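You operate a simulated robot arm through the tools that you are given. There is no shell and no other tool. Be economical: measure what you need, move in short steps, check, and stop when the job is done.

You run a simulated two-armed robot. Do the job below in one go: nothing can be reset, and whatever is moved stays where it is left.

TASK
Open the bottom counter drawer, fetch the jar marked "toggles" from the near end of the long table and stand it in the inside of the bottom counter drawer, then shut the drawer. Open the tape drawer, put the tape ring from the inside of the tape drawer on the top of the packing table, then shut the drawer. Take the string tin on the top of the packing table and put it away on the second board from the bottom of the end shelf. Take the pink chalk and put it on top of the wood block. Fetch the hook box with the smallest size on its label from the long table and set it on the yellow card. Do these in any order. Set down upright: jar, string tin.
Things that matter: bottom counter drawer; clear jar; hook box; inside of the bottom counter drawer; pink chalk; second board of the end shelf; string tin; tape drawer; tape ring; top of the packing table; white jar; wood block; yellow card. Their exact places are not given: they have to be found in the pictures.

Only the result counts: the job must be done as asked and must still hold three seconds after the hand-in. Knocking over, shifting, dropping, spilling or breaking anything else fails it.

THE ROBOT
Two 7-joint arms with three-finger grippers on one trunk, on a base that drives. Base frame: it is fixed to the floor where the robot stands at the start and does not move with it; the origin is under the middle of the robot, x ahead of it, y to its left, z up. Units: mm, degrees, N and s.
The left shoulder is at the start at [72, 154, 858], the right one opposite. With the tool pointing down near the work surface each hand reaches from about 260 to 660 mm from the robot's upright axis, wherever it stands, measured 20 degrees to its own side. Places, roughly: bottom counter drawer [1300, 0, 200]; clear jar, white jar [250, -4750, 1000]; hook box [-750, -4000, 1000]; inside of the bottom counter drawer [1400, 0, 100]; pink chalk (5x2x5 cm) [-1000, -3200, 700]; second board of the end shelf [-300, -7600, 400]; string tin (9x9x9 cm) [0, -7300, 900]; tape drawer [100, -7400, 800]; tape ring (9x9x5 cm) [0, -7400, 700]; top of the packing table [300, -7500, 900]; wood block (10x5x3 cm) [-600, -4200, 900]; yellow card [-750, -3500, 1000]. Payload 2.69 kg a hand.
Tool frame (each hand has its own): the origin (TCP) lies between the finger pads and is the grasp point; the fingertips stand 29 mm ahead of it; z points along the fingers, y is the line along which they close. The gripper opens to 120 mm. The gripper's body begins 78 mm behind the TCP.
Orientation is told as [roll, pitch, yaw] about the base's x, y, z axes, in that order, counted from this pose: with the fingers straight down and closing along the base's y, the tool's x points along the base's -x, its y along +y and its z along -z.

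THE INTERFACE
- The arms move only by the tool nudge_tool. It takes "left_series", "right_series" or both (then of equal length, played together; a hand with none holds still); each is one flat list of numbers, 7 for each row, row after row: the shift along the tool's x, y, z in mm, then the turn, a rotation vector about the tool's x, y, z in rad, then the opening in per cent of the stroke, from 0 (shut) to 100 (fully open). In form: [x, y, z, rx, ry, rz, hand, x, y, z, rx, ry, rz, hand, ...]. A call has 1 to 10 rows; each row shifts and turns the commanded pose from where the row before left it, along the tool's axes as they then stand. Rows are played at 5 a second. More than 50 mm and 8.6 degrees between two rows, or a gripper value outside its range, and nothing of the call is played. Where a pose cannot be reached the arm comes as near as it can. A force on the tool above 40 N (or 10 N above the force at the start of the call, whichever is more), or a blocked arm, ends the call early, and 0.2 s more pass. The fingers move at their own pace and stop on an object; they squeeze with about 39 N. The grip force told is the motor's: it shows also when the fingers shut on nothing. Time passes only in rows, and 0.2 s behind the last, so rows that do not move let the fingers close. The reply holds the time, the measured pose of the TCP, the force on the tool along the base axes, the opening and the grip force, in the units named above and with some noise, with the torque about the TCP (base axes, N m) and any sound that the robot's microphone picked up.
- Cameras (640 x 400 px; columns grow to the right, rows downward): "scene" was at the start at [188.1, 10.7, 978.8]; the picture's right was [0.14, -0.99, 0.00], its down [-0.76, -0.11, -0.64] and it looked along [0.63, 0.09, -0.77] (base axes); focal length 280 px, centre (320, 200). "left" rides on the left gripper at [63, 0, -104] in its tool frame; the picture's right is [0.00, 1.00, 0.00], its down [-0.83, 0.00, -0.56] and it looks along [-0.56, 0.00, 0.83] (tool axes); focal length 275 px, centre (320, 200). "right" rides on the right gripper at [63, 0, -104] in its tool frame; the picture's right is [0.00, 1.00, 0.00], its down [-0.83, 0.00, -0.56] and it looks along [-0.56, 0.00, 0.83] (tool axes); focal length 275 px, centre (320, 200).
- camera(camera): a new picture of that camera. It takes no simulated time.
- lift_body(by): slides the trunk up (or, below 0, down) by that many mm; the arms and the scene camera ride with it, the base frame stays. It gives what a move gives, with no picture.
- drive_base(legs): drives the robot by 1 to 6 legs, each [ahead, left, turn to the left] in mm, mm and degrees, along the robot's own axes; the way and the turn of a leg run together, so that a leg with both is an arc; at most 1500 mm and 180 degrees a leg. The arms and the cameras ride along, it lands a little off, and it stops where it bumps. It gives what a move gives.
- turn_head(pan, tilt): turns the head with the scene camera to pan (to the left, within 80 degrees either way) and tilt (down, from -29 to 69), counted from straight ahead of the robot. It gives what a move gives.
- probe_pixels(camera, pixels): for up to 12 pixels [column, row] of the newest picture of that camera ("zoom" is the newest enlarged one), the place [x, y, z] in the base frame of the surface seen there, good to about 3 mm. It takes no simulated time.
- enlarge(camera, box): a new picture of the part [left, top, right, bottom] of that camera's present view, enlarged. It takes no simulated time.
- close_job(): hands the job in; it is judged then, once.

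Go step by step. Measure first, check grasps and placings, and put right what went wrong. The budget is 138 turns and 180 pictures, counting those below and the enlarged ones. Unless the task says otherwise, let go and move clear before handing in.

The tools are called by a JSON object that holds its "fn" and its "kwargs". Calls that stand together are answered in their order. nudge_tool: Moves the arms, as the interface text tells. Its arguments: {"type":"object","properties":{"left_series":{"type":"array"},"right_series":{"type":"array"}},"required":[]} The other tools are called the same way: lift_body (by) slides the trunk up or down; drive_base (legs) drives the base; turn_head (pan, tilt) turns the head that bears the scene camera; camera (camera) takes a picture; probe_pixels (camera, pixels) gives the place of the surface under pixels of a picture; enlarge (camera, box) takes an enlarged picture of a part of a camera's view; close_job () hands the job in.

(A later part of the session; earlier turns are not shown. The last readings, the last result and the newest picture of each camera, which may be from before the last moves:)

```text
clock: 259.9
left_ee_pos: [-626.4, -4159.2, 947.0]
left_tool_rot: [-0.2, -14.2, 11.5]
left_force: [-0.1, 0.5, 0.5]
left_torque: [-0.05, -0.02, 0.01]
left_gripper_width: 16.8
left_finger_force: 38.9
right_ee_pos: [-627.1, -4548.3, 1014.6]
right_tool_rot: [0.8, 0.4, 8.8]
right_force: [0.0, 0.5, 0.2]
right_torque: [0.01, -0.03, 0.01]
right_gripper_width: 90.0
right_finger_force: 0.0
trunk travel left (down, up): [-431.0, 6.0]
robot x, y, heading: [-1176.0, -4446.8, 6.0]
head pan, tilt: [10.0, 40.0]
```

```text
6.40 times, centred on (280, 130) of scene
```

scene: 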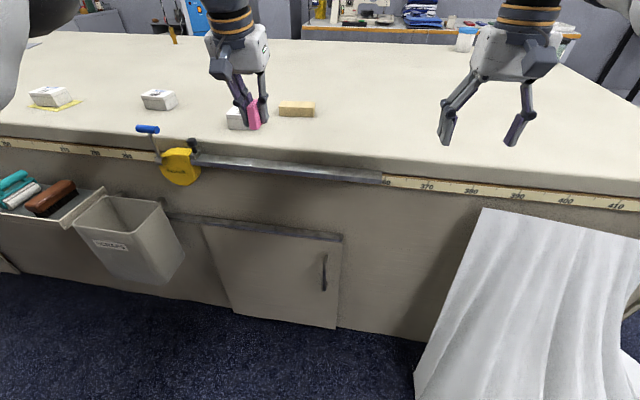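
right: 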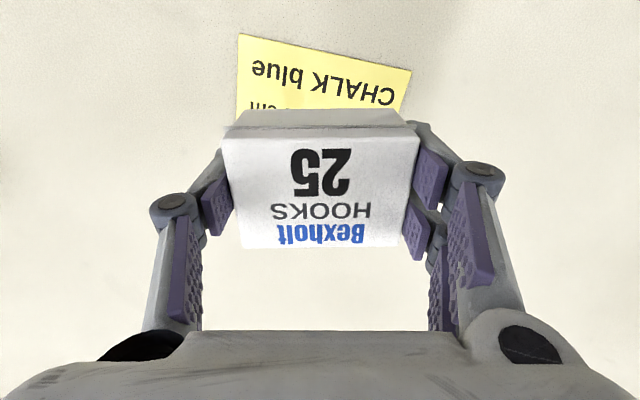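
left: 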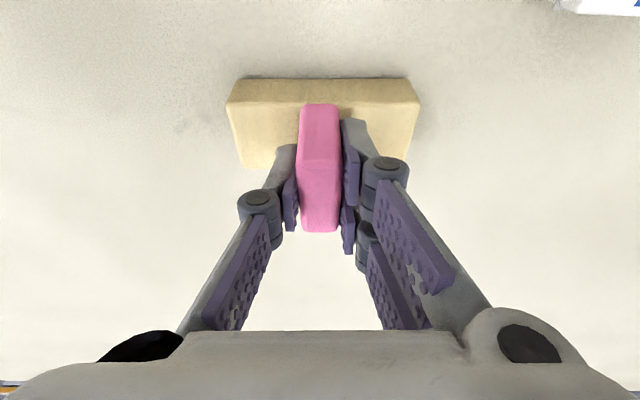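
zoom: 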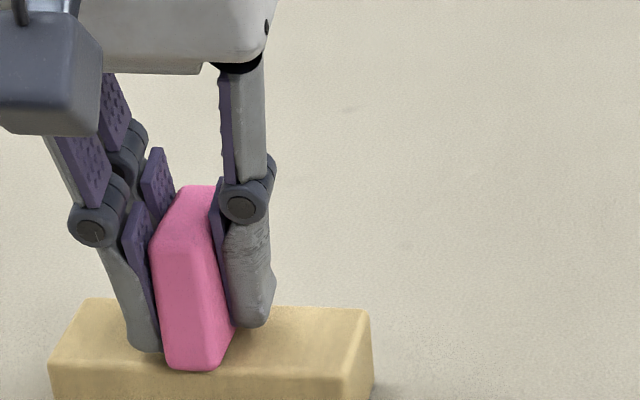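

It's almost touching, so one more small lowering.

{"fn": "nudge_tool", "kwargs": {"left_series": [0.3, 0, 1, 0, 0, 0, 5, 0, 0, 0, 0, 0, 0, 5, 0.2, 0, 0.8, 0, 0, 0, 5, 0, 0, 0, 0, 0, 0, 5]}}

```text
clock: 260.9
left_ee_pos: [-624.2, -4159.4, 945.3]
left_tool_rot: [-0.2, -14.3, 11.4]
left_force: [-1.0, 0.3, 2.1]
left_torque: [0.02, 0.01, 0.02]
left_gripper_width: 17.0
left_finger_force: 39.5
right_ee_pos: [-628.4, -4548.7, 1015.6]
right_tool_rot: [0.8, 0.3, 8.8]
right_force: [0.4, 0.0, -0.6]
right_torque: [0.01, -0.01, -0.02]
right_gripper_width: 90.0
right_finger_force: 0.3
trunk travel left (down, up): [-431.0, 6.0]
robot x, y, heading: [-1181.1, -4449.3, 6.0]
head pan, tilt: [10.0, 40.0]
```

Contact (about 2 N). I'll open and rise straight up.

{"fn": "nudge_tool", "kwargs": {"left_series": [0, 0, 0, 0, 0, 0, 20, 0, 0, 0, 0, 0, 0, 35, 0, 0, 0, 0, 0, 0, 35, -7, 0, -29, 0, 0, 0, 35, -10, 0, -40, 0, 0, 0, 35]}}

{"fn": "enlarge", "kwargs": {"camera": "scene", "box": [210, 80, 350, 170]}}

```text
clock: 262.1
left_ee_pos: [-626.3, -4160.2, 1015.8]
left_tool_rot: [-0.3, -14.1, 11.5]
left_force: [-0.6, 0.3, 0.3]
left_torque: [0.04, 0.01, 0.02]
left_gripper_width: 42.1
left_finger_force: 0.0
right_ee_pos: [-626.5, -4548.9, 1016.3]
right_tool_rot: [0.8, 0.3, 8.8]
right_force: [-1.2, -0.1, -0.4]
right_torque: [0.01, -0.02, 0.0]
right_gripper_width: 90.3
right_finger_force: 0.2
trunk travel left (down, up): [-431.0, 6.0]
robot x, y, heading: [-1184.5, -4442.4, 6.4]
head pan, tilt: [10.0, 40.0]
```

```text
4.44 times, centred on (280, 125) of scene
```

zoom: 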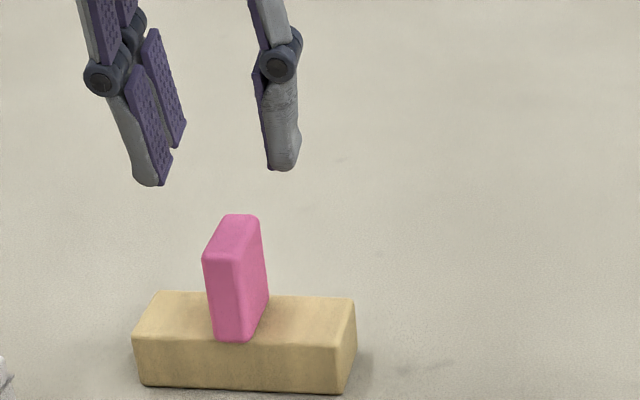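

The chalk stands on the block. From here I'll look across at the jars to read their labels.

{"fn": "turn_head", "kwargs": {"pan": -14, "tilt": 20}}

{"fn": "camera", "kwargs": {"camera": "scene"}}

```text
clock: 263.0
left_ee_pos: [-624.8, -4159.5, 1014.0]
left_tool_rot: [-0.2, -14.2, 11.6]
left_force: [0.3, -0.1, -0.4]
left_torque: [0.01, -0.01, -0.03]
left_gripper_width: 41.9
left_finger_force: 0.1
right_ee_pos: [-627.4, -4548.5, 1015.9]
right_tool_rot: [0.9, 0.3, 8.8]
right_force: [0.4, 0.1, -0.3]
right_torque: [-0.01, -0.01, 0.05]
right_gripper_width: 89.9
right_finger_force: 0.0
trunk travel left (down, up): [-431.0, 6.0]
robot x, y, heading: [-1183.2, -4450.3, 6.2]
head pan, tilt: [-14.0, 20.0]
```

```text
67 pictures are left
```

scene: 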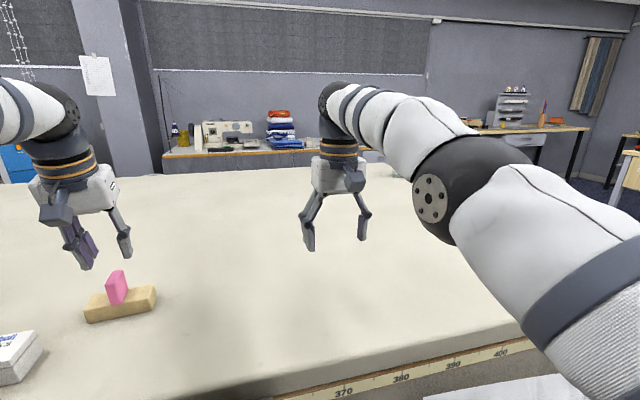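

The arm hides the jars. I'll back away clear of the table and look again.

{"fn": "drive_base", "kwargs": {"legs": [[-500, 0, 0]]}}

{"fn": "turn_head", "kwargs": {"pan": -12, "tilt": 15}}

{"fn": "camera", "kwargs": {"camera": "scene"}}

```text
clock: 265.9
left_ee_pos: [-1125.5, -4214.1, 1015.5]
left_tool_rot: [-0.2, -14.3, 11.5]
left_force: [-1.6, -0.2, 0.6]
left_torque: [0.0, -0.01, -0.02]
left_gripper_width: 42.0
left_finger_force: 0.1
right_ee_pos: [-1126.5, -4602.4, 1014.1]
right_tool_rot: [0.9, 0.3, 8.8]
right_force: [-1.1, -0.4, 0.3]
right_torque: [0.01, -0.01, 0.0]
right_gripper_width: 89.9
right_finger_force: 0.0
trunk travel left (down, up): [-431.0, 6.0]
robot x, y, heading: [-1677.5, -4501.1, 6.3]
head pan, tilt: [-14.0, 20.0]
```

```text
clock: 266.6
left_ee_pos: [-1122.8, -4213.3, 1016.3]
left_tool_rot: [-0.1, -14.2, 11.6]
left_force: [0.0, -0.7, -0.4]
left_torque: [0.02, 0.01, -0.01]
left_gripper_width: 42.0
left_finger_force: 0.1
right_ee_pos: [-1127.8, -4602.1, 1014.7]
right_tool_rot: [0.8, 0.3, 8.8]
right_force: [0.4, 0.0, 1.0]
right_torque: [0.01, 0.01, 0.01]
right_gripper_width: 90.3
right_finger_force: 0.1
trunk travel left (down, up): [-431.0, 6.0]
robot x, y, heading: [-1677.6, -4503.2, 6.3]
head pan, tilt: [-12.0, 15.0]
```

```text
66 pictures are left
```

scene: 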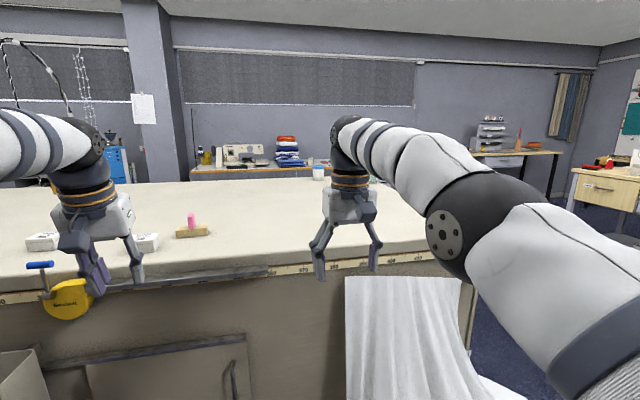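

I'll drive around the table's end: back 60, right 1350 past the cloth, ahead 1900, then turn left to face the jars.

{"fn": "drive_base", "kwargs": {"legs": [[-60, 0, 0], [0, -1350, 0], [1000, 0, 0], [900, 0, 0], [0, 0, 90]]}}

{"fn": "turn_head", "kwargs": {"pan": 0, "tilt": 25}}

{"fn": "camera", "kwargs": {"camera": "scene"}}

```text
clock: 290.6
left_ee_pos: [-0.1, -5067.6, 1015.2]
left_tool_rot: [-0.2, -14.2, 102.1]
left_force: [-0.3, -0.5, -0.6]
left_torque: [-0.01, 0.02, 0.02]
left_gripper_width: 42.2
left_finger_force: 0.1
right_ee_pos: [388.0, -5065.8, 1014.7]
right_tool_rot: [0.8, 0.3, 99.4]
right_force: [0.4, 0.0, 1.2]
right_torque: [0.02, -0.01, 0.02]
right_gripper_width: 90.0
right_finger_force: 0.0
trunk travel left (down, up): [-431.0, 6.0]
robot x, y, heading: [292.1, -5621.1, 96.9]
head pan, tilt: [-12.0, 15.0]
```

```text
clock: 291.3
left_ee_pos: [0.1, -5070.4, 1016.0]
left_tool_rot: [-0.2, -14.2, 102.1]
left_force: [0.7, 0.0, -0.2]
left_torque: [0.02, 0.02, 0.0]
left_gripper_width: 42.0
left_finger_force: 0.0
right_ee_pos: [389.9, -5067.0, 1014.4]
right_tool_rot: [0.8, 0.3, 99.4]
right_force: [0.7, -0.1, -0.1]
right_torque: [-0.01, 0.01, 0.01]
right_gripper_width: 89.9
right_finger_force: 0.1
trunk travel left (down, up): [-431.0, 6.0]
robot x, y, heading: [292.4, -5620.8, 96.9]
head pan, tilt: [0.0, 25.0]
```

```text
65 pictures are left
```

scene: 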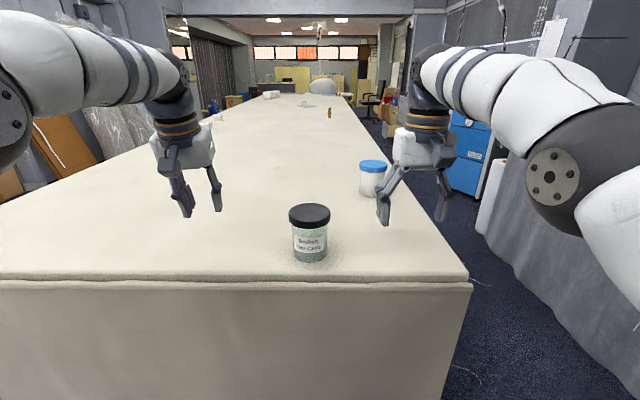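

{"fn": "enlarge", "kwargs": {"camera": "scene", "box": [275, 145, 415, 275]}}

{"fn": "probe_pixels", "kwargs": {"camera": "scene", "pixels": [[310, 213], [310, 242], [292, 240], [326, 240], [310, 258], [372, 166], [370, 180], [360, 180], [310, 275], [310, 285]]}}

```text
3.08 times, centred on (345, 210) of scene
```

zoom: 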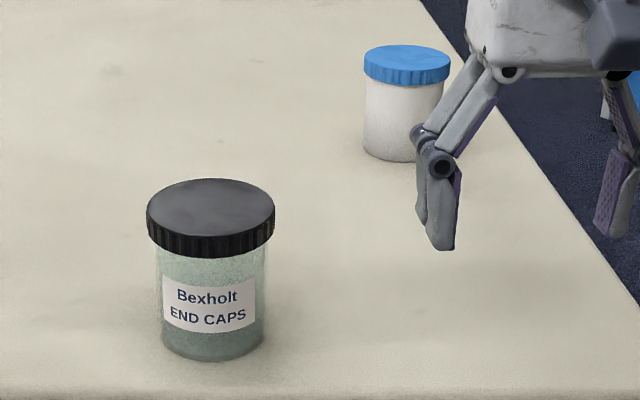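

```text
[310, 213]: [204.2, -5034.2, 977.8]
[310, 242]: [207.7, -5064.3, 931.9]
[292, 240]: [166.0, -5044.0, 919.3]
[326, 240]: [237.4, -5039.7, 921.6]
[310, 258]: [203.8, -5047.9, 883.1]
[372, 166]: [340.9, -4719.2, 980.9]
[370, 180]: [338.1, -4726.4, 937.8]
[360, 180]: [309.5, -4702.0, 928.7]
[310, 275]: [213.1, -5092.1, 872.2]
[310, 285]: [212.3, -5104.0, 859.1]
```

The clear jar is marked END CAPS, so the toggles jar must be the white one at about [349,-4690]. It's too far in from this end, so I'll go round into the corridor and reach it from the long side.

{"fn": "drive_base", "kwargs": {"legs": [[0, -770, -0.7], [757, 0, 0]]}}

{"fn": "turn_head", "kwargs": {"pan": 50, "tilt": 30}}

{"fn": "camera", "kwargs": {"camera": "scene"}}

```text
clock: 301.4
left_ee_pos: [694.7, -4224.6, 1014.3]
left_tool_rot: [-0.3, -14.2, 101.4]
left_force: [0.2, -0.1, 0.3]
left_torque: [-0.01, 0.0, -0.01]
left_gripper_width: 42.0
left_finger_force: 0.0
right_ee_pos: [1084.2, -4228.2, 1015.8]
right_tool_rot: [0.8, 0.3, 98.6]
right_force: [0.1, 0.0, -0.7]
right_torque: [-0.03, 0.0, -0.01]
right_gripper_width: 90.1
right_finger_force: 0.0
trunk travel left (down, up): [-431.0, 6.0]
robot x, y, heading: [980.9, -4781.3, 96.1]
head pan, tilt: [0.0, 25.0]
```

```text
clock: 302.6
left_ee_pos: [695.5, -4224.8, 1015.9]
left_tool_rot: [-0.2, -14.2, 101.4]
left_force: [-0.8, 0.1, -0.2]
left_torque: [-0.01, 0.0, -0.02]
left_gripper_width: 42.0
left_finger_force: 0.2
right_ee_pos: [1083.8, -4227.8, 1014.2]
right_tool_rot: [0.8, 0.3, 98.6]
right_force: [0.4, 0.0, -0.5]
right_torque: [-0.01, -0.02, -0.04]
right_gripper_width: 90.1
right_finger_force: 0.1
trunk travel left (down, up): [-431.0, 6.0]
robot x, y, heading: [982.4, -4784.0, 96.1]
head pan, tilt: [50.0, 30.0]
```

```text
63 pictures are left
```

scene: 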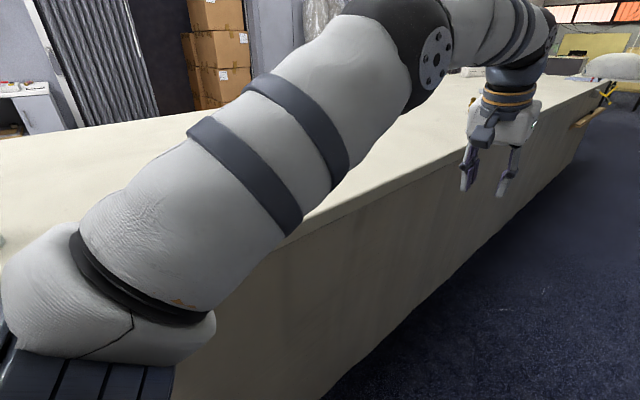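

The left hand would sweep over the jar on the turn, so I'll retract it 130 mm first, then turn left 90°.

{"fn": "nudge_tool", "kwargs": {"left_series": [42, 0, -11, 0, 0, 0, 0, 42, 0, -11, 0, 0, 0, 0, 42, 0, -11, 0, 0, 0, 0, 0, 0, 0, 0, 0, 0, 0]}}

{"fn": "drive_base", "kwargs": {"legs": [[0, -40, 0], [0, 0, 90]]}}

{"fn": "turn_head", "kwargs": {"pan": -10, "tilt": 35}}

{"fn": "camera", "kwargs": {"camera": "scene"}}

{"fn": "camera", "kwargs": {"camera": "right"}}

```text
clock: 303.6
left_ee_pos: [720.9, -4352.2, 1015.6]
left_tool_rot: [-0.2, -14.1, 101.4]
left_force: [0.2, 0.3, 0.0]
left_torque: [-0.01, 0.01, 0.0]
left_gripper_width: 0.1
left_finger_force: 28.8
right_ee_pos: [1083.3, -4226.4, 1013.6]
right_tool_rot: [0.9, 0.4, 98.6]
right_force: [0.1, -0.6, -0.5]
right_torque: [-0.04, 0.0, -0.01]
right_gripper_width: 89.8
right_finger_force: 0.0
trunk travel left (down, up): [-431.0, 6.0]
robot x, y, heading: [980.1, -4781.1, 96.0]
head pan, tilt: [50.0, 30.0]
```

```text
clock: 308.4
left_ee_pos: [591.8, -5039.0, 1016.3]
left_tool_rot: [-0.3, -14.2, -168.3]
left_force: [0.1, 0.5, -0.4]
left_torque: [-0.01, 0.01, -0.02]
left_gripper_width: 0.2
left_finger_force: 28.2
right_ee_pos: [464.7, -4676.2, 1015.7]
right_tool_rot: [0.8, 0.3, -171.2]
right_force: [-0.1, 0.1, 0.1]
right_torque: [0.02, 0.0, 0.01]
right_gripper_width: 90.0
right_finger_force: 0.0
trunk travel left (down, up): [-431.0, 6.0]
robot x, y, heading: [1020.1, -4780.5, -173.4]
head pan, tilt: [50.0, 30.0]
```

```text
clock: 309.7
left_ee_pos: [591.0, -5038.6, 1016.7]
left_tool_rot: [-0.3, -14.1, -168.4]
left_force: [-0.6, 0.7, -0.4]
left_torque: [0.04, 0.01, 0.0]
left_gripper_width: 0.0
left_finger_force: 28.9
right_ee_pos: [465.3, -4675.8, 1015.2]
right_tool_rot: [0.7, 0.3, -171.0]
right_force: [0.5, 0.1, 0.3]
right_torque: [-0.02, 0.0, -0.03]
right_gripper_width: 89.8
right_finger_force: 0.1
trunk travel left (down, up): [-431.0, 6.0]
robot x, y, heading: [1018.9, -4776.5, -173.3]
head pan, tilt: [-10.0, 35.0]
```

```text
62 pictures are left
```

scene: 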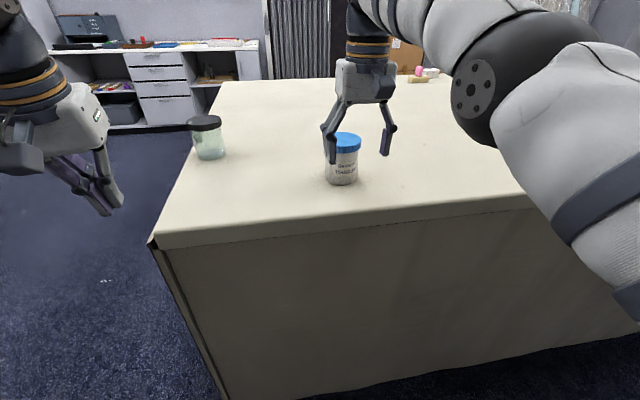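

```text
61 pictures are left
```

right: 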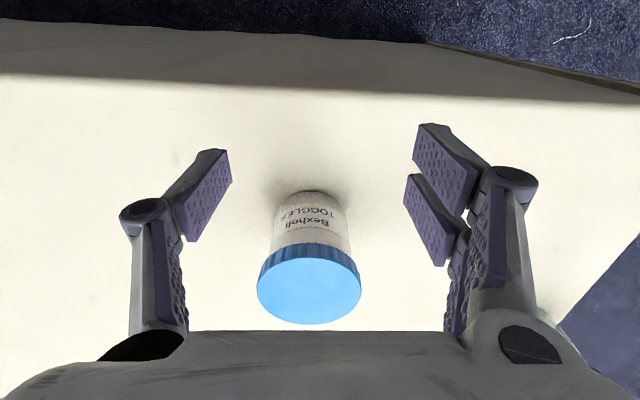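

The label reads TOGGLES on the white jar. I'll measure the lid, right-camera (258–361, 245–323).

{"fn": "probe_pixels", "kwargs": {"camera": "right", "pixels": [[262, 285], [357, 285], [309, 260], [309, 318], [309, 288], [309, 225], [280, 220], [345, 220], [309, 196]]}}

```text
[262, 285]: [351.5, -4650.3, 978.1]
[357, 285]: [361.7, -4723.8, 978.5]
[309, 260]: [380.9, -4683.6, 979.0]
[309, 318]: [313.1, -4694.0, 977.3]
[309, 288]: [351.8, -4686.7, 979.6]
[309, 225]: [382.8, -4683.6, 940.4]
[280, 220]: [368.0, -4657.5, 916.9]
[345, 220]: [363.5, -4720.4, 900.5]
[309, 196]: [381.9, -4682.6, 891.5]
```

The jar's centre is [350,-4688], lid top 979. I'll drive 108 mm ahead and descend over it.

{"fn": "drive_base", "kwargs": {"legs": [[108, 0, 0]]}}

{"fn": "nudge_tool", "kwargs": {"right_series": [0, 0, 0, 0, 0, 0, 97, 0, 0, 10, 0, 0, 0, 97, 0, 0, 0, 0, 0, 0, 97]}}

{"fn": "camera", "kwargs": {"camera": "right"}}

```text
clock: 310.9
left_ee_pos: [485.9, -5050.5, 1016.4]
left_tool_rot: [-0.2, -14.2, -168.4]
left_force: [0.0, 0.3, -0.2]
left_torque: [-0.02, -0.06, 0.02]
left_gripper_width: 0.3
left_finger_force: 28.6
right_ee_pos: [359.0, -4687.5, 1014.7]
right_tool_rot: [0.7, 0.4, -171.1]
right_force: [-0.4, -1.1, -0.7]
right_torque: [-0.05, -0.03, 0.0]
right_gripper_width: 90.2
right_finger_force: 0.1
trunk travel left (down, up): [-431.0, 6.0]
robot x, y, heading: [915.4, -4788.6, -173.6]
head pan, tilt: [-10.0, 35.0]
```

```text
clock: 311.7
left_ee_pos: [487.6, -5050.7, 1016.3]
left_tool_rot: [-0.2, -14.2, -168.4]
left_force: [-0.8, 0.3, 0.9]
left_torque: [-0.01, 0.02, -0.01]
left_gripper_width: 0.0
left_finger_force: 28.4
right_ee_pos: [360.4, -4689.3, 1005.2]
right_tool_rot: [0.8, 0.3, -171.1]
right_force: [-0.1, 0.9, 0.5]
right_torque: [-0.04, 0.01, -0.01]
right_gripper_width: 116.1
right_finger_force: 0.0
trunk travel left (down, up): [-431.0, 6.0]
robot x, y, heading: [915.2, -4791.4, -173.4]
head pan, tilt: [-10.0, 35.0]
```

```text
60 pictures are left
```

right: 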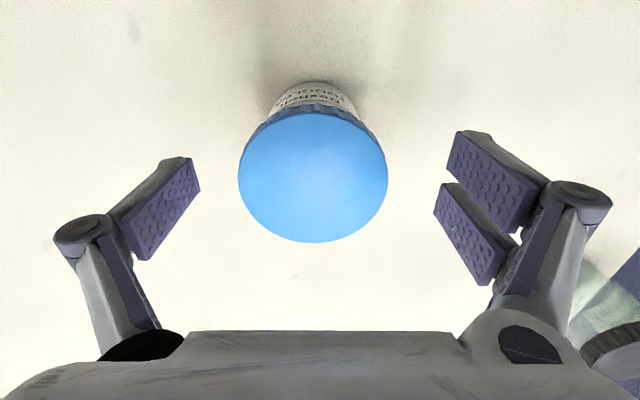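

I'll do the final correction, descend 47 mm and close.

{"fn": "nudge_tool", "kwargs": {"right_series": [-5, -2, 24, 0, 0, 0, 97, -4, -1, 23, 0, 0, 0, 97, 0, 0, 0, 0, 0, 0, 97, 0, 0, 0, 0, 0, 0, 50, 0, 0, 0, 0, 0, 0, 50, 0, 0, 0, 0, 0, 0, 50]}}

{"fn": "camera", "kwargs": {"camera": "right"}}

```text
clock: 313.1
left_ee_pos: [488.4, -5050.2, 1017.1]
left_tool_rot: [-0.2, -14.3, -168.3]
left_force: [0.1, -0.4, -0.4]
left_torque: [-0.01, -0.03, -0.04]
left_gripper_width: 0.0
left_finger_force: 28.2
right_ee_pos: [351.9, -4688.7, 958.2]
right_tool_rot: [0.8, 0.2, -171.1]
right_force: [-1.4, -0.2, 6.2]
right_torque: [-0.07, -0.01, -0.04]
right_gripper_width: 80.4
right_finger_force: 38.7
trunk travel left (down, up): [-431.0, 6.0]
robot x, y, heading: [913.3, -4787.0, -173.7]
head pan, tilt: [-10.0, 35.0]
```

```text
59 pictures are left
```

right: 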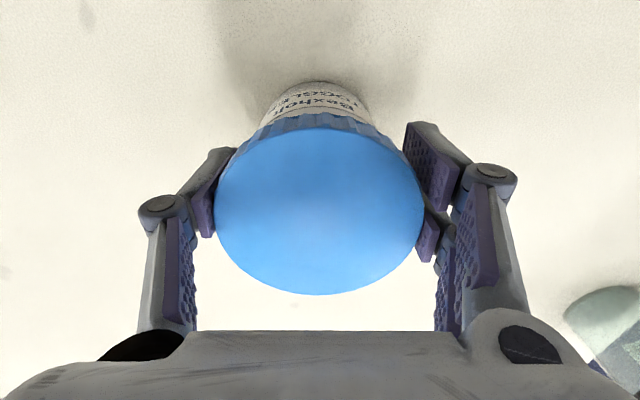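

The jar is gripped (80 mm at the lid). I'll lift it 55 mm, back off and turn right to face up the corridor.

{"fn": "nudge_tool", "kwargs": {"right_series": [0, 0, -28, 0, 0, 0, 50, 0, 0, -28, 0, 0, 0, 50, 0, 0, 0, 0, 0, 0, 50]}}

{"fn": "drive_base", "kwargs": {"legs": [[-80, 0, 0], [0, 0, -90.2]]}}

{"fn": "turn_head", "kwargs": {"pan": 0, "tilt": 15}}

{"fn": "camera", "kwargs": {"camera": "scene"}}

{"fn": "camera", "kwargs": {"camera": "right"}}

```text
clock: 313.9
left_ee_pos: [486.1, -5051.2, 1015.8]
left_tool_rot: [-0.2, -14.2, -168.5]
left_force: [-0.1, 0.0, 0.2]
left_torque: [-0.01, -0.03, -0.02]
left_gripper_width: 0.1
left_finger_force: 28.6
right_ee_pos: [359.1, -4685.6, 1008.9]
right_tool_rot: [0.8, 0.5, -171.1]
right_force: [0.4, 0.8, -0.9]
right_torque: [0.02, 0.0, 0.0]
right_gripper_width: 79.8
right_finger_force: 39.8
right hand out of reach, approached as far as the arm can: row 2
trunk travel left (down, up): [-431.0, 6.0]
robot x, y, heading: [916.7, -4786.6, -174.0]
head pan, tilt: [-10.0, 35.0]
```

```text
clock: 318.8
left_ee_pos: [739.8, -4347.8, 1016.0]
left_tool_rot: [-0.2, -14.1, 100.4]
left_force: [0.2, -0.1, -0.5]
left_torque: [0.01, -0.04, 0.0]
left_gripper_width: 0.0
left_finger_force: 28.1
right_ee_pos: [1109.5, -4226.7, 1010.9]
right_tool_rot: [0.8, 0.3, 97.7]
right_force: [0.2, -0.4, -0.5]
right_torque: [0.04, 0.0, -0.02]
right_gripper_width: 79.6
right_finger_force: 38.3
trunk travel left (down, up): [-431.0, 6.0]
robot x, y, heading: [991.9, -4781.3, 95.1]
head pan, tilt: [-10.0, 35.0]
```

```text
clock: 319.6
left_ee_pos: [741.2, -4347.6, 1016.0]
left_tool_rot: [-0.2, -14.1, 100.3]
left_force: [0.1, -0.2, 0.2]
left_torque: [0.03, -0.05, 0.01]
left_gripper_width: 0.0
left_finger_force: 29.1
right_ee_pos: [1109.1, -4227.3, 1011.2]
right_tool_rot: [0.9, 0.3, 97.8]
right_force: [0.7, 0.4, -0.9]
right_torque: [0.04, 0.03, 0.01]
right_gripper_width: 79.5
right_finger_force: 39.1
trunk travel left (down, up): [-431.0, 6.0]
robot x, y, heading: [992.7, -4780.0, 95.3]
head pan, tilt: [0.0, 15.0]
```

```text
58 pictures are left
```

scene: 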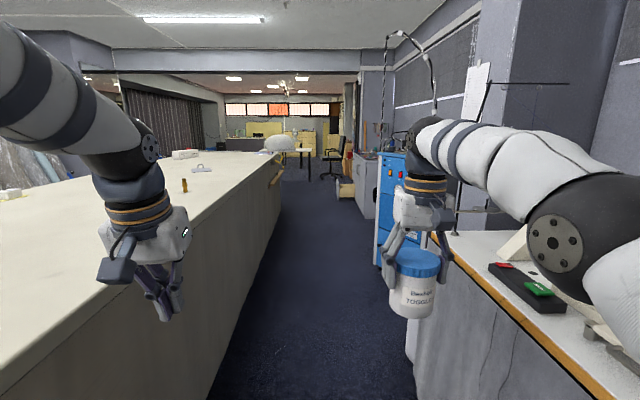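

```text
57 pictures are left
```

right: 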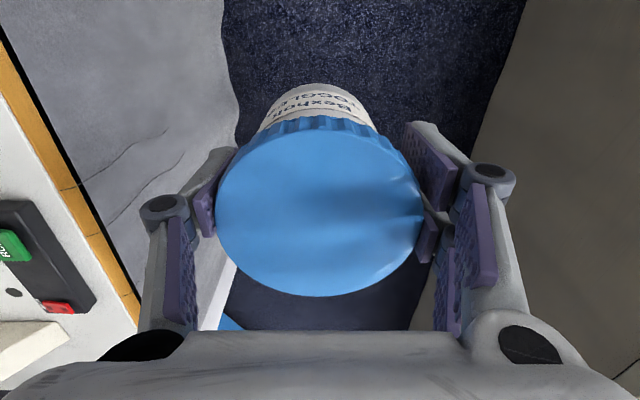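

The right elbow hangs near the side counter. I'll measure the elbow, the counter edge, the blue cabinet and the table items before driving.

{"fn": "probe_pixels", "kwargs": {"camera": "scene", "pixels": [[556, 245], [530, 270], [378, 230], [404, 160], [500, 300], [185, 185], [195, 168], [275, 175], [465, 110], [430, 240], [280, 150], [420, 290]]}}

```text
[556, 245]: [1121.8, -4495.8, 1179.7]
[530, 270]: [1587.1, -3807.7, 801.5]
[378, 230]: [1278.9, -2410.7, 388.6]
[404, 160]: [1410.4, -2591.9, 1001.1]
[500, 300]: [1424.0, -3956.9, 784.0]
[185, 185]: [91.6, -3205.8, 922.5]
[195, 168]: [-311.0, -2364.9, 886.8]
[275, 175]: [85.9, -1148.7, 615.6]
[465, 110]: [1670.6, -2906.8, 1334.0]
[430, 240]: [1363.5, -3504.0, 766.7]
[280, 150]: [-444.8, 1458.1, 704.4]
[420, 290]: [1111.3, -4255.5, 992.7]
```

There's enough room on both sides: elbow at offset 630 against the counter at 988. I'll drive up the corridor in two stages.

{"fn": "drive_base", "kwargs": {"legs": [[1400, 10, 0.9], [1400, 10, 0]]}}

{"fn": "camera", "kwargs": {"camera": "scene"}}

```text
clock: 333.2
left_ee_pos: [392.2, -1565.3, 1015.8]
left_tool_rot: [-0.2, -14.2, 102.2]
left_force: [0.2, -0.5, -0.8]
left_torque: [0.01, 0.02, 0.0]
left_gripper_width: 0.0
left_finger_force: 29.5
right_ee_pos: [756.1, -1433.2, 1010.8]
right_tool_rot: [0.8, 0.3, 99.6]
right_force: [0.2, 0.2, -0.7]
right_torque: [-0.03, 0.0, 0.0]
right_gripper_width: 79.2
right_finger_force: 38.9
trunk travel left (down, up): [-431.0, 6.0]
robot x, y, heading: [659.2, -1990.5, 96.9]
head pan, tilt: [0.0, 15.0]
```

```text
56 pictures are left
```

scene: 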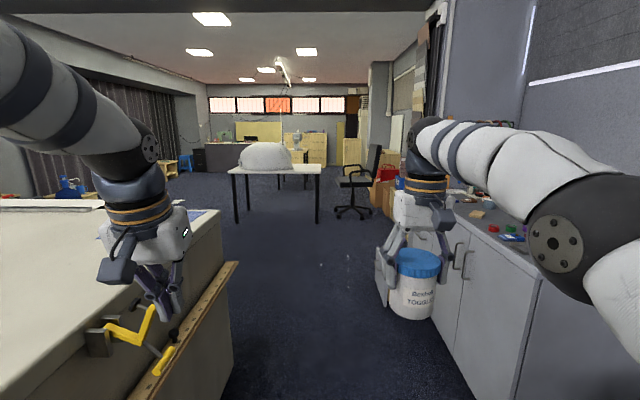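

I'm on course at offset 440. I'll drive on to the drawer, then turn right partway for a look.

{"fn": "drive_base", "kwargs": {"legs": [[1100, 40, -0.7], [1010, 40, 0]]}}

{"fn": "turn_head", "kwargs": {"pan": -70, "tilt": 40}}

{"fn": "camera", "kwargs": {"camera": "scene"}}

```text
clock: 343.6
left_ee_pos: [72.6, 508.4, 1016.7]
left_tool_rot: [-0.2, -14.1, 101.9]
left_force: [0.9, 0.5, 0.1]
left_torque: [-0.05, -0.01, 0.03]
left_gripper_width: 0.0
left_finger_force: 28.1
right_ee_pos: [436.1, 636.8, 1009.9]
right_tool_rot: [0.7, 0.3, 99.2]
right_force: [0.4, 0.5, -0.3]
right_torque: [-0.01, -0.01, -0.02]
right_gripper_width: 78.9
right_finger_force: 38.8
trunk travel left (down, up): [-431.0, 6.0]
robot x, y, heading: [334.6, 83.9, 96.9]
head pan, tilt: [0.0, 15.0]
```

```text
clock: 345.1
left_ee_pos: [72.7, 508.2, 1016.1]
left_tool_rot: [-0.3, -14.2, 102.0]
left_force: [0.0, 0.1, -0.8]
left_torque: [0.0, -0.03, -0.01]
left_gripper_width: 0.1
left_finger_force: 28.8
right_ee_pos: [436.0, 637.3, 1011.0]
right_tool_rot: [0.7, 0.4, 99.3]
right_force: [0.7, -0.2, -0.1]
right_torque: [-0.02, -0.03, -0.02]
right_gripper_width: 79.1
right_finger_force: 38.6
trunk travel left (down, up): [-431.0, 6.0]
robot x, y, heading: [332.0, 83.3, 96.8]
head pan, tilt: [-70.0, 40.0]
```

```text
55 pictures are left
```

scene: 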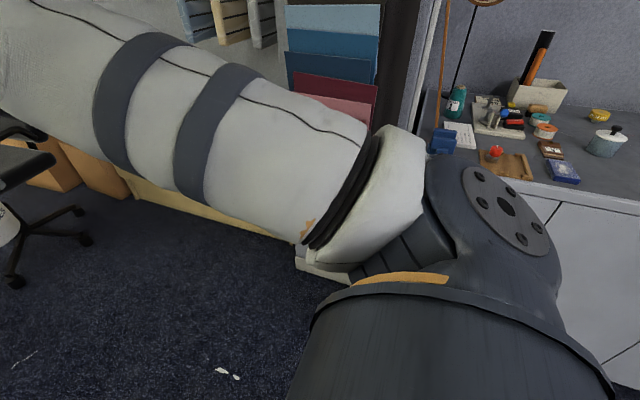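

I'm at offset 339, clear of the drawer front. I'll turn right to face the drawer.

{"fn": "drive_base", "kwargs": {"legs": [[0, 0, -90.6]]}}

{"fn": "turn_head", "kwargs": {"pan": 5, "tilt": 50}}

{"fn": "camera", "kwargs": {"camera": "scene"}}

{"fn": "camera", "kwargs": {"camera": "right"}}

```text
clock: 349.3
left_ee_pos: [766.2, 338.3, 1015.9]
left_tool_rot: [-0.3, -14.3, 11.1]
left_force: [-0.5, -0.7, 0.6]
left_torque: [-0.01, 0.01, 0.01]
left_gripper_width: 0.2
left_finger_force: 28.1
right_ee_pos: [890.6, -28.4, 1011.0]
right_tool_rot: [0.8, 0.3, 8.4]
right_force: [-0.6, -0.4, -1.1]
right_torque: [0.0, 0.03, -0.01]
right_gripper_width: 78.7
right_finger_force: 38.7
trunk travel left (down, up): [-431.0, 6.0]
robot x, y, heading: [335.4, 80.9, 5.7]
head pan, tilt: [-70.0, 40.0]
```

```text
clock: 350.8
left_ee_pos: [768.1, 337.7, 1016.3]
left_tool_rot: [-0.2, -14.2, 11.1]
left_force: [0.1, 0.3, -0.3]
left_torque: [0.01, 0.01, -0.01]
left_gripper_width: 0.3
left_finger_force: 28.2
right_ee_pos: [891.6, -28.1, 1010.1]
right_tool_rot: [0.7, 0.3, 8.4]
right_force: [0.1, 0.0, -0.7]
right_torque: [0.02, 0.0, -0.02]
right_gripper_width: 79.0
right_finger_force: 38.9
trunk travel left (down, up): [-431.0, 6.0]
robot x, y, heading: [336.2, 78.5, 5.7]
head pan, tilt: [5.0, 50.0]
```

```text
54 pictures are left
```

scene: 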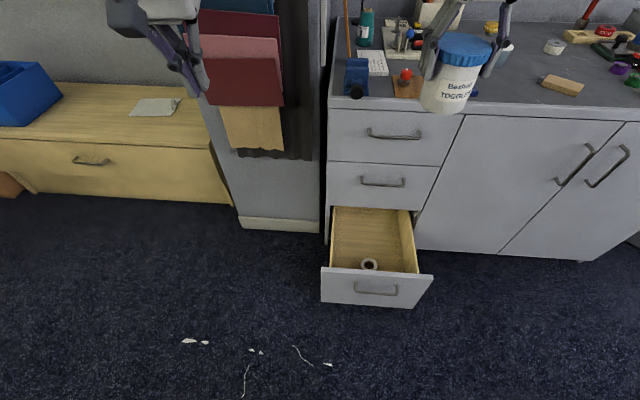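

```text
53 pictures are left
```

right: 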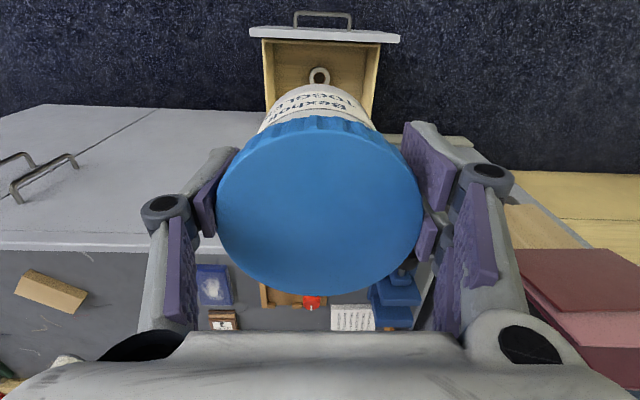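

The drawer is open and holds a small ring at (369,263). I'll measure the drawer's inside, the ring and the counter edge.

{"fn": "enlarge", "kwargs": {"camera": "scene", "box": [300, 190, 450, 320]}}

{"fn": "probe_pixels", "kwargs": {"camera": "scene", "pixels": [[369, 264], [325, 268], [425, 273], [380, 271], [345, 240], [395, 240], [345, 262], [405, 262], [375, 215], [377, 291], [345, 104], [400, 107]]}}

```text
3.08 times, centred on (375, 255) of scene
```

zoom: 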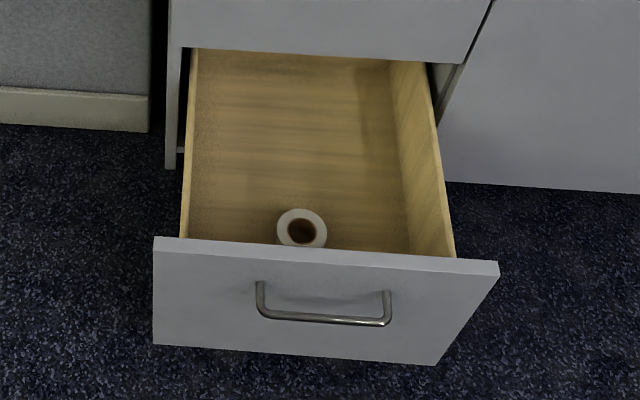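

```text
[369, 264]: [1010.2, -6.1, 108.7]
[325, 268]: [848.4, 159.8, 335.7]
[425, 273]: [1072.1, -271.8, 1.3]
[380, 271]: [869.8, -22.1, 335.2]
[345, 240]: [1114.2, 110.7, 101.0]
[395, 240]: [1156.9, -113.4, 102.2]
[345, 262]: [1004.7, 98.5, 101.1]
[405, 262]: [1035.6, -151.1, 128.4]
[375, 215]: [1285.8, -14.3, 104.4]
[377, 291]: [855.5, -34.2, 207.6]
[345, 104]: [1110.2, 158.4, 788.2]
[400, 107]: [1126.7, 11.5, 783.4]
```

The roll sits mid-drawer at about [1005,-5], leaving a 134 mm gap on its left. I'll put the jar there, near [990,96]. First I'll drive 90 ahead and 113 left, then lower the trunk in a small step and watch the arm.

{"fn": "drive_base", "kwargs": {"legs": [[85, 113, 0.5]]}}

{"fn": "lift_body", "kwargs": {"by": -150}}

```text
clock: 352.3
left_ee_pos: [836.0, 463.5, 1016.3]
left_tool_rot: [-0.2, -14.2, 11.6]
left_force: [0.5, 0.5, 0.0]
left_torque: [-0.01, 0.0, 0.03]
left_gripper_width: 0.0
left_finger_force: 28.8
right_ee_pos: [963.2, 98.1, 1010.4]
right_tool_rot: [0.9, 0.2, 8.9]
right_force: [0.2, -0.7, -1.1]
right_torque: [-0.03, -0.03, 0.0]
right_gripper_width: 79.1
right_finger_force: 39.0
trunk travel left (down, up): [-431.0, 6.0]
robot x, y, heading: [407.8, 202.1, 6.5]
head pan, tilt: [5.0, 50.0]
```

```text
clock: 354.1
left_ee_pos: [837.6, 464.6, 706.6]
left_tool_rot: [1.5, 6.1, 11.5]
left_force: [0.0, -1.2, 0.0]
left_torque: [0.03, -0.01, -0.01]
left_gripper_width: 0.3
left_finger_force: 28.2
right_ee_pos: [962.3, 97.5, 862.5]
right_tool_rot: [0.8, 0.3, 8.8]
right_force: [-0.5, -0.2, -0.9]
right_torque: [-0.04, 0.03, -0.03]
right_gripper_width: 79.2
right_finger_force: 38.9
trunk travel left (down, up): [-281.0, 156.0]
robot x, y, heading: [407.1, 201.9, 6.3]
head pan, tilt: [5.0, 50.0]
```

The right arm kept its shape this time (z 862). Next I'll lower the arm itself with nudges, keeping the tool vertical.

{"fn": "nudge_tool", "kwargs": {"right_series": [-4, 0, 45, 0, 0, 0, 50, -4, 0, 45, 0, 0, 0, 50, -4, 0, 45, 0, 0, 0, 50, -4, 0, 45, 0, 0, 0, 50, -4, 0, 45, 0, 0, 0, 50, -4, 0, 45, 0, 0, 0, 50, 0, 0, 45, 0, 0, 0, 50, 0, 0, 0, 0, 0, 0, 50]}}

{"fn": "camera", "kwargs": {"camera": "scene"}}

{"fn": "camera", "kwargs": {"camera": "right"}}

```text
clock: 355.9
left_ee_pos: [838.2, 463.2, 705.7]
left_tool_rot: [1.8, 6.1, 11.5]
left_force: [0.6, -0.1, -0.4]
left_torque: [0.02, 0.01, 0.03]
left_gripper_width: 0.2
left_finger_force: 28.0
right_ee_pos: [983.8, 105.3, 544.5]
right_tool_rot: [0.8, 0.3, 8.9]
right_force: [-0.1, -0.2, -0.1]
right_torque: [0.01, 0.0, 0.01]
right_gripper_width: 78.9
right_finger_force: 38.8
trunk travel left (down, up): [-281.0, 156.0]
robot x, y, heading: [409.0, 203.1, 6.5]
head pan, tilt: [5.0, 50.0]
```

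```text
51 pictures are left
```

scene: 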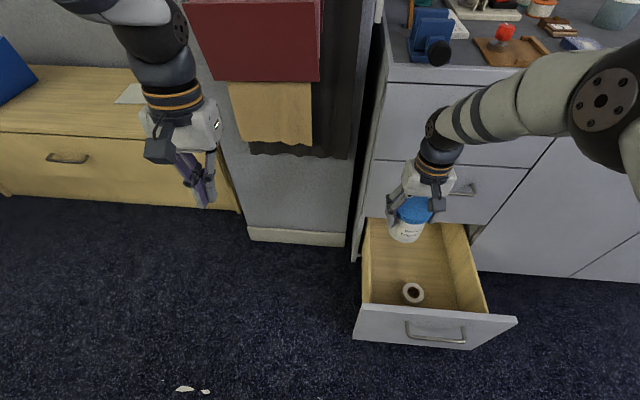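

```text
50 pictures are left
```

right: 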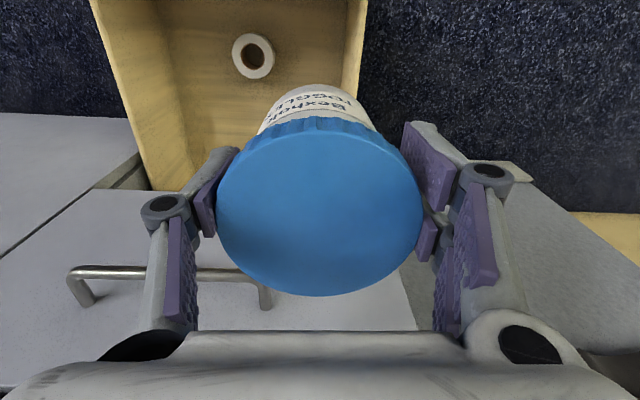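

The arm follows well (z 545, vertical). I'll measure the ring and side walls with the wrist camera.

{"fn": "probe_pixels", "kwargs": {"camera": "right", "pixels": [[237, 55], [270, 55], [253, 36], [253, 76], [365, 20], [350, 60], [340, 30], [120, 60], [160, 60], [358, 75]]}}

{"fn": "probe_pixels", "kwargs": {"camera": "scene", "pixels": [[404, 291], [422, 291], [413, 284], [413, 301], [368, 260], [372, 280], [366, 228], [440, 320], [360, 305]]}}

```text
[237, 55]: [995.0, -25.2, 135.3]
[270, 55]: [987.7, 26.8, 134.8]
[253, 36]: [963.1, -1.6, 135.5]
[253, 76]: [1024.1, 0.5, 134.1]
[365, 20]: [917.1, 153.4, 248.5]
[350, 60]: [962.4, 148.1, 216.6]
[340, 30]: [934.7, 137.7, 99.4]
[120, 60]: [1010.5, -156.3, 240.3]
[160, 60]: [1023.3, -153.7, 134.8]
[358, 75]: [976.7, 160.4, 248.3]
```

```text
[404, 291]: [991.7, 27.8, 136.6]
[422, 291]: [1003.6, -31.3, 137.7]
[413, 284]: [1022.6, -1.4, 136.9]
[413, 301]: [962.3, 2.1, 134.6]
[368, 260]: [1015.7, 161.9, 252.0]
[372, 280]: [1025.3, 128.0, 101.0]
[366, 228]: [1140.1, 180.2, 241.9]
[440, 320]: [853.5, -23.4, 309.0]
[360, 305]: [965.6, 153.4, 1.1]
```

The ring is at [993,-1], radius 32, and the left wall at y≈150, so the target is [1005,92]. I'll adjust, then lower the trunk 130 mm.

{"fn": "nudge_tool", "kwargs": {"right_series": [-18.7, -15, 0, 0, 0, 0.04, 50, 0, 0, 0, 0, 0, 0, 50]}}

{"fn": "lift_body", "kwargs": {"by": -110}}

{"fn": "camera", "kwargs": {"camera": "right"}}

```text
clock: 356.4
left_ee_pos: [837.9, 462.2, 706.4]
left_tool_rot: [1.6, 6.1, 11.5]
left_force: [0.5, -0.3, 0.1]
left_torque: [0.02, 0.02, -0.03]
left_gripper_width: 0.0
left_finger_force: 28.6
right_ee_pos: [1004.2, 93.4, 546.1]
right_tool_rot: [0.8, 0.4, 6.6]
right_force: [0.0, 0.3, -0.9]
right_torque: [0.02, 0.04, 0.01]
right_gripper_width: 79.1
right_finger_force: 39.7
trunk travel left (down, up): [-281.0, 156.0]
robot x, y, heading: [409.3, 204.6, 6.5]
head pan, tilt: [5.0, 50.0]
```

```text
clock: 357.9
left_ee_pos: [838.2, 464.0, 596.9]
left_tool_rot: [1.7, 6.0, 11.5]
left_force: [-0.4, 0.1, 0.5]
left_torque: [-0.02, -0.04, 0.01]
left_gripper_width: 0.1
left_finger_force: 28.5
right_ee_pos: [1005.3, 93.3, 434.9]
right_tool_rot: [0.8, 0.3, 6.5]
right_force: [0.3, -0.2, -1.2]
right_torque: [0.0, 0.01, -0.01]
right_gripper_width: 79.0
right_finger_force: 38.9
trunk travel left (down, up): [-171.0, 266.0]
robot x, y, heading: [405.5, 200.3, 6.3]
head pan, tilt: [5.0, 50.0]
```

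```text
49 pictures are left
```

right: 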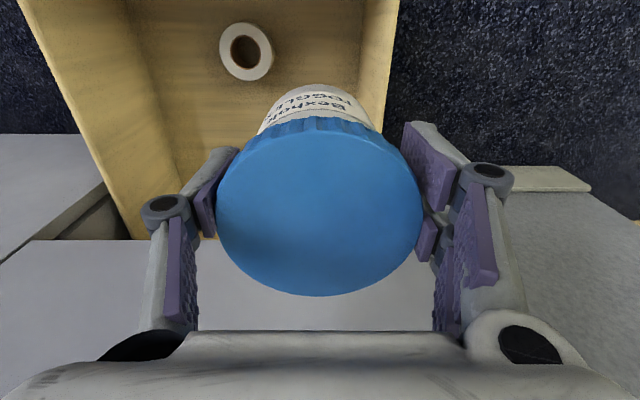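

The lowering was clean. I'll lower another 130 mm and check the clearance to the walls.

{"fn": "lift_body", "kwargs": {"by": -130}}

{"fn": "camera", "kwargs": {"camera": "right"}}

{"fn": "camera", "kwargs": {"camera": "scene"}}

```text
clock: 359.4
left_ee_pos: [837.2, 461.7, 466.4]
left_tool_rot: [1.8, 6.1, 11.5]
left_force: [0.2, -0.2, 0.3]
left_torque: [0.0, 0.03, -0.02]
left_gripper_width: 0.0
left_finger_force: 28.3
right_ee_pos: [1006.0, 93.7, 304.8]
right_tool_rot: [0.8, 0.3, 6.5]
right_force: [0.2, -0.3, -0.2]
right_torque: [-0.01, -0.02, 0.03]
right_gripper_width: 79.2
right_finger_force: 39.1
trunk travel left (down, up): [-41.0, 396.0]
robot x, y, heading: [402.6, 203.2, 6.5]
head pan, tilt: [5.0, 50.0]
```

```text
48 pictures are left
```

right: 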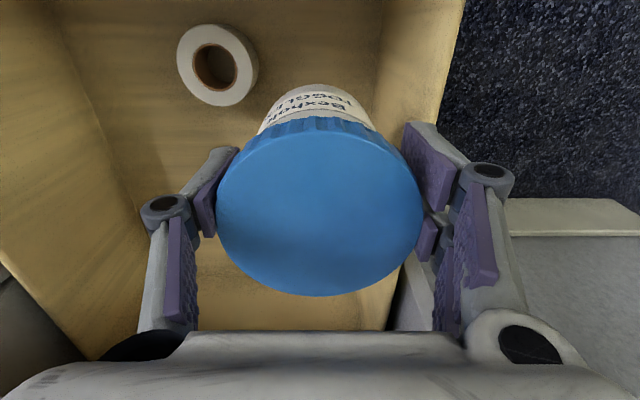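

```text
47 pictures are left
```

scene: 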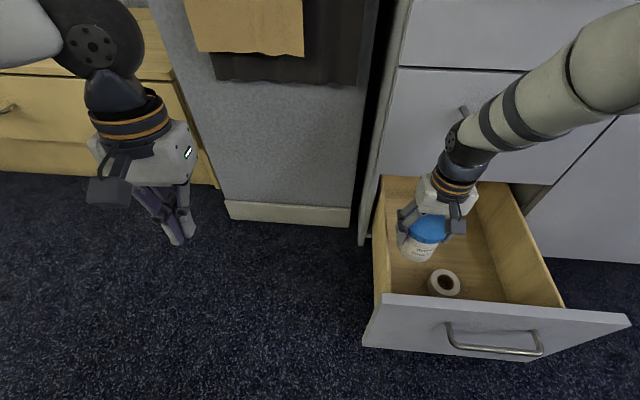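

The finger knuckles would pass close to the left wall, and the fingertips stay above the ring's top (136) anyway. So I'll shift the jar 16 mm right and go on down.

{"fn": "nudge_tool", "kwargs": {"right_series": [0, -16, 0, 0, 0, 0, 50, 0, 0, 25, 0, 0, 0, 50, 0, 0, 25, 0, 0, 0, 50, 0, 0, 25, 0, 0, 0, 50, 0, 0, 0, 0, 0, 0, 50]}}

{"fn": "camera", "kwargs": {"camera": "right"}}

```text
clock: 360.6
left_ee_pos: [838.6, 462.0, 465.6]
left_tool_rot: [1.7, 6.0, 11.5]
left_force: [0.6, -0.5, -0.7]
left_torque: [0.0, 0.01, -0.01]
left_gripper_width: 0.0
left_finger_force: 28.6
right_ee_pos: [1006.0, 78.7, 229.9]
right_tool_rot: [0.8, 0.4, 6.5]
right_force: [0.9, -1.0, -1.0]
right_torque: [0.0, -0.01, 0.03]
right_gripper_width: 79.1
right_finger_force: 39.4
trunk travel left (down, up): [-41.0, 396.0]
robot x, y, heading: [407.9, 201.9, 6.4]
head pan, tilt: [5.0, 50.0]
```

```text
46 pictures are left
```

right: 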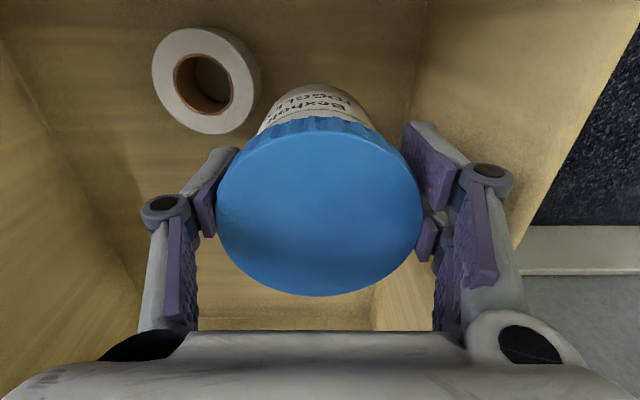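

The arm still reaches (z 230) with clear space around the jar. I'll lower 48 mm more.

{"fn": "nudge_tool", "kwargs": {"right_series": [0, 0, 25, 0, 0, 0, 50, 0, 0, 23, 0, 0, 0, 50, 0, 0, 0, 0, 0, 0, 50, 0, 0, 2, 0, 0, 0, 50, 0, 0, 0, 0, 0, 0, 50]}}

{"fn": "camera", "kwargs": {"camera": "right"}}

```text
clock: 361.9
left_ee_pos: [838.2, 464.0, 466.9]
left_tool_rot: [1.8, 6.1, 11.6]
left_force: [-0.1, -0.2, -0.1]
left_torque: [0.02, -0.03, 0.01]
left_gripper_width: 0.1
left_finger_force: 28.4
right_ee_pos: [1004.7, 78.6, 180.9]
right_tool_rot: [0.8, 0.4, 6.6]
right_force: [0.1, -0.5, -0.7]
right_torque: [0.02, 0.02, 0.0]
right_gripper_width: 78.8
right_finger_force: 38.4
trunk travel left (down, up): [-41.0, 396.0]
robot x, y, heading: [405.5, 203.8, 6.4]
head pan, tilt: [5.0, 50.0]
```

```text
45 pictures are left
```

right: 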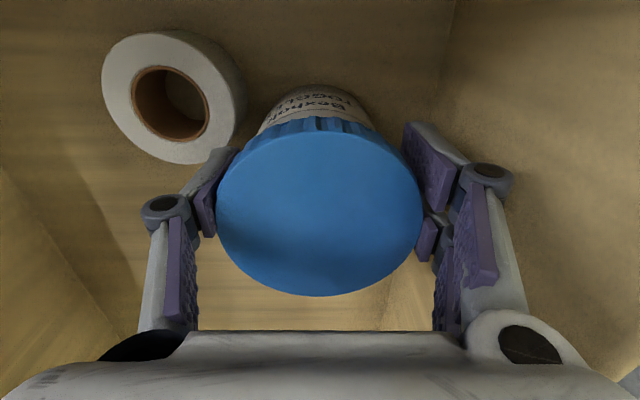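

Only a few mm remain and there's no contact yet, so I'll take small steps down.

{"fn": "nudge_tool", "kwargs": {"right_series": [0, 0, 1.5, 0, 0, 0, 50, 0, 0, 0, 0, 0, 0, 50, 0, 0, 1.5, 0, 0, 0, 50, 0, 0, 0, 0, 0, 0, 50, 0, 0, 1, 0, 0, 0, 50, 0, 0, 0, 0, 0, 0, 50]}}

```text
clock: 363.2
left_ee_pos: [836.2, 462.9, 466.5]
left_tool_rot: [1.6, 6.0, 11.5]
left_force: [0.4, 0.2, -0.8]
left_torque: [0.0, 0.01, -0.04]
left_gripper_width: 0.0
left_finger_force: 28.8
right_ee_pos: [1006.5, 78.5, 177.6]
right_tool_rot: [0.7, 0.1, 6.6]
right_force: [0.8, -3.5, 26.6]
right_torque: [0.25, -0.01, -0.03]
right_gripper_width: 79.3
right_finger_force: 39.0
trunk travel left (down, up): [-41.0, 396.0]
robot x, y, heading: [407.0, 206.4, 6.4]
head pan, tilt: [5.0, 50.0]
```

The jar is down (27 N). I'll ease up 1 mm, open slightly and rise straight up.

{"fn": "nudge_tool", "kwargs": {"right_series": [0, 0, -1, 0, 0, 0, 50, 0, 0, 0, 0, 0, 0, 75, 0, 0, 0, 0, 0, 0, 75, 0, 0, -25, 0, 0, 0, 75, 0, 0, -40, 0, 0, 0, 75, 0, 0, -40, 0, 0, 0, 75, 0, 0, -45, 0, 0, 0, 75, 0, 0, -45, 0, 0, 0, 75]}}

{"fn": "camera", "kwargs": {"camera": "right"}}

```text
clock: 365.1
left_ee_pos: [839.0, 463.8, 466.2]
left_tool_rot: [1.8, 6.1, 11.4]
left_force: [0.6, -0.2, -0.2]
left_torque: [-0.02, 0.01, 0.01]
left_gripper_width: 0.0
left_finger_force: 28.4
right_ee_pos: [1008.6, 76.9, 372.5]
right_tool_rot: [0.8, 0.3, 6.6]
right_force: [-0.1, 0.2, 0.3]
right_torque: [-0.01, 0.01, 0.02]
right_gripper_width: 89.9
right_finger_force: 0.1
trunk travel left (down, up): [-41.0, 396.0]
robot x, y, heading: [411.7, 205.8, 6.5]
head pan, tilt: [5.0, 50.0]
```

```text
44 pictures are left
```

right: 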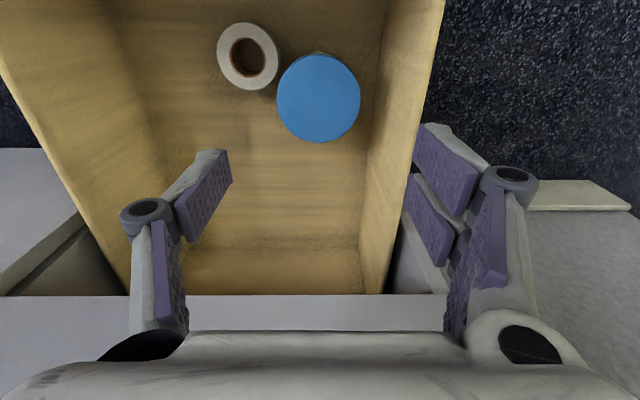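

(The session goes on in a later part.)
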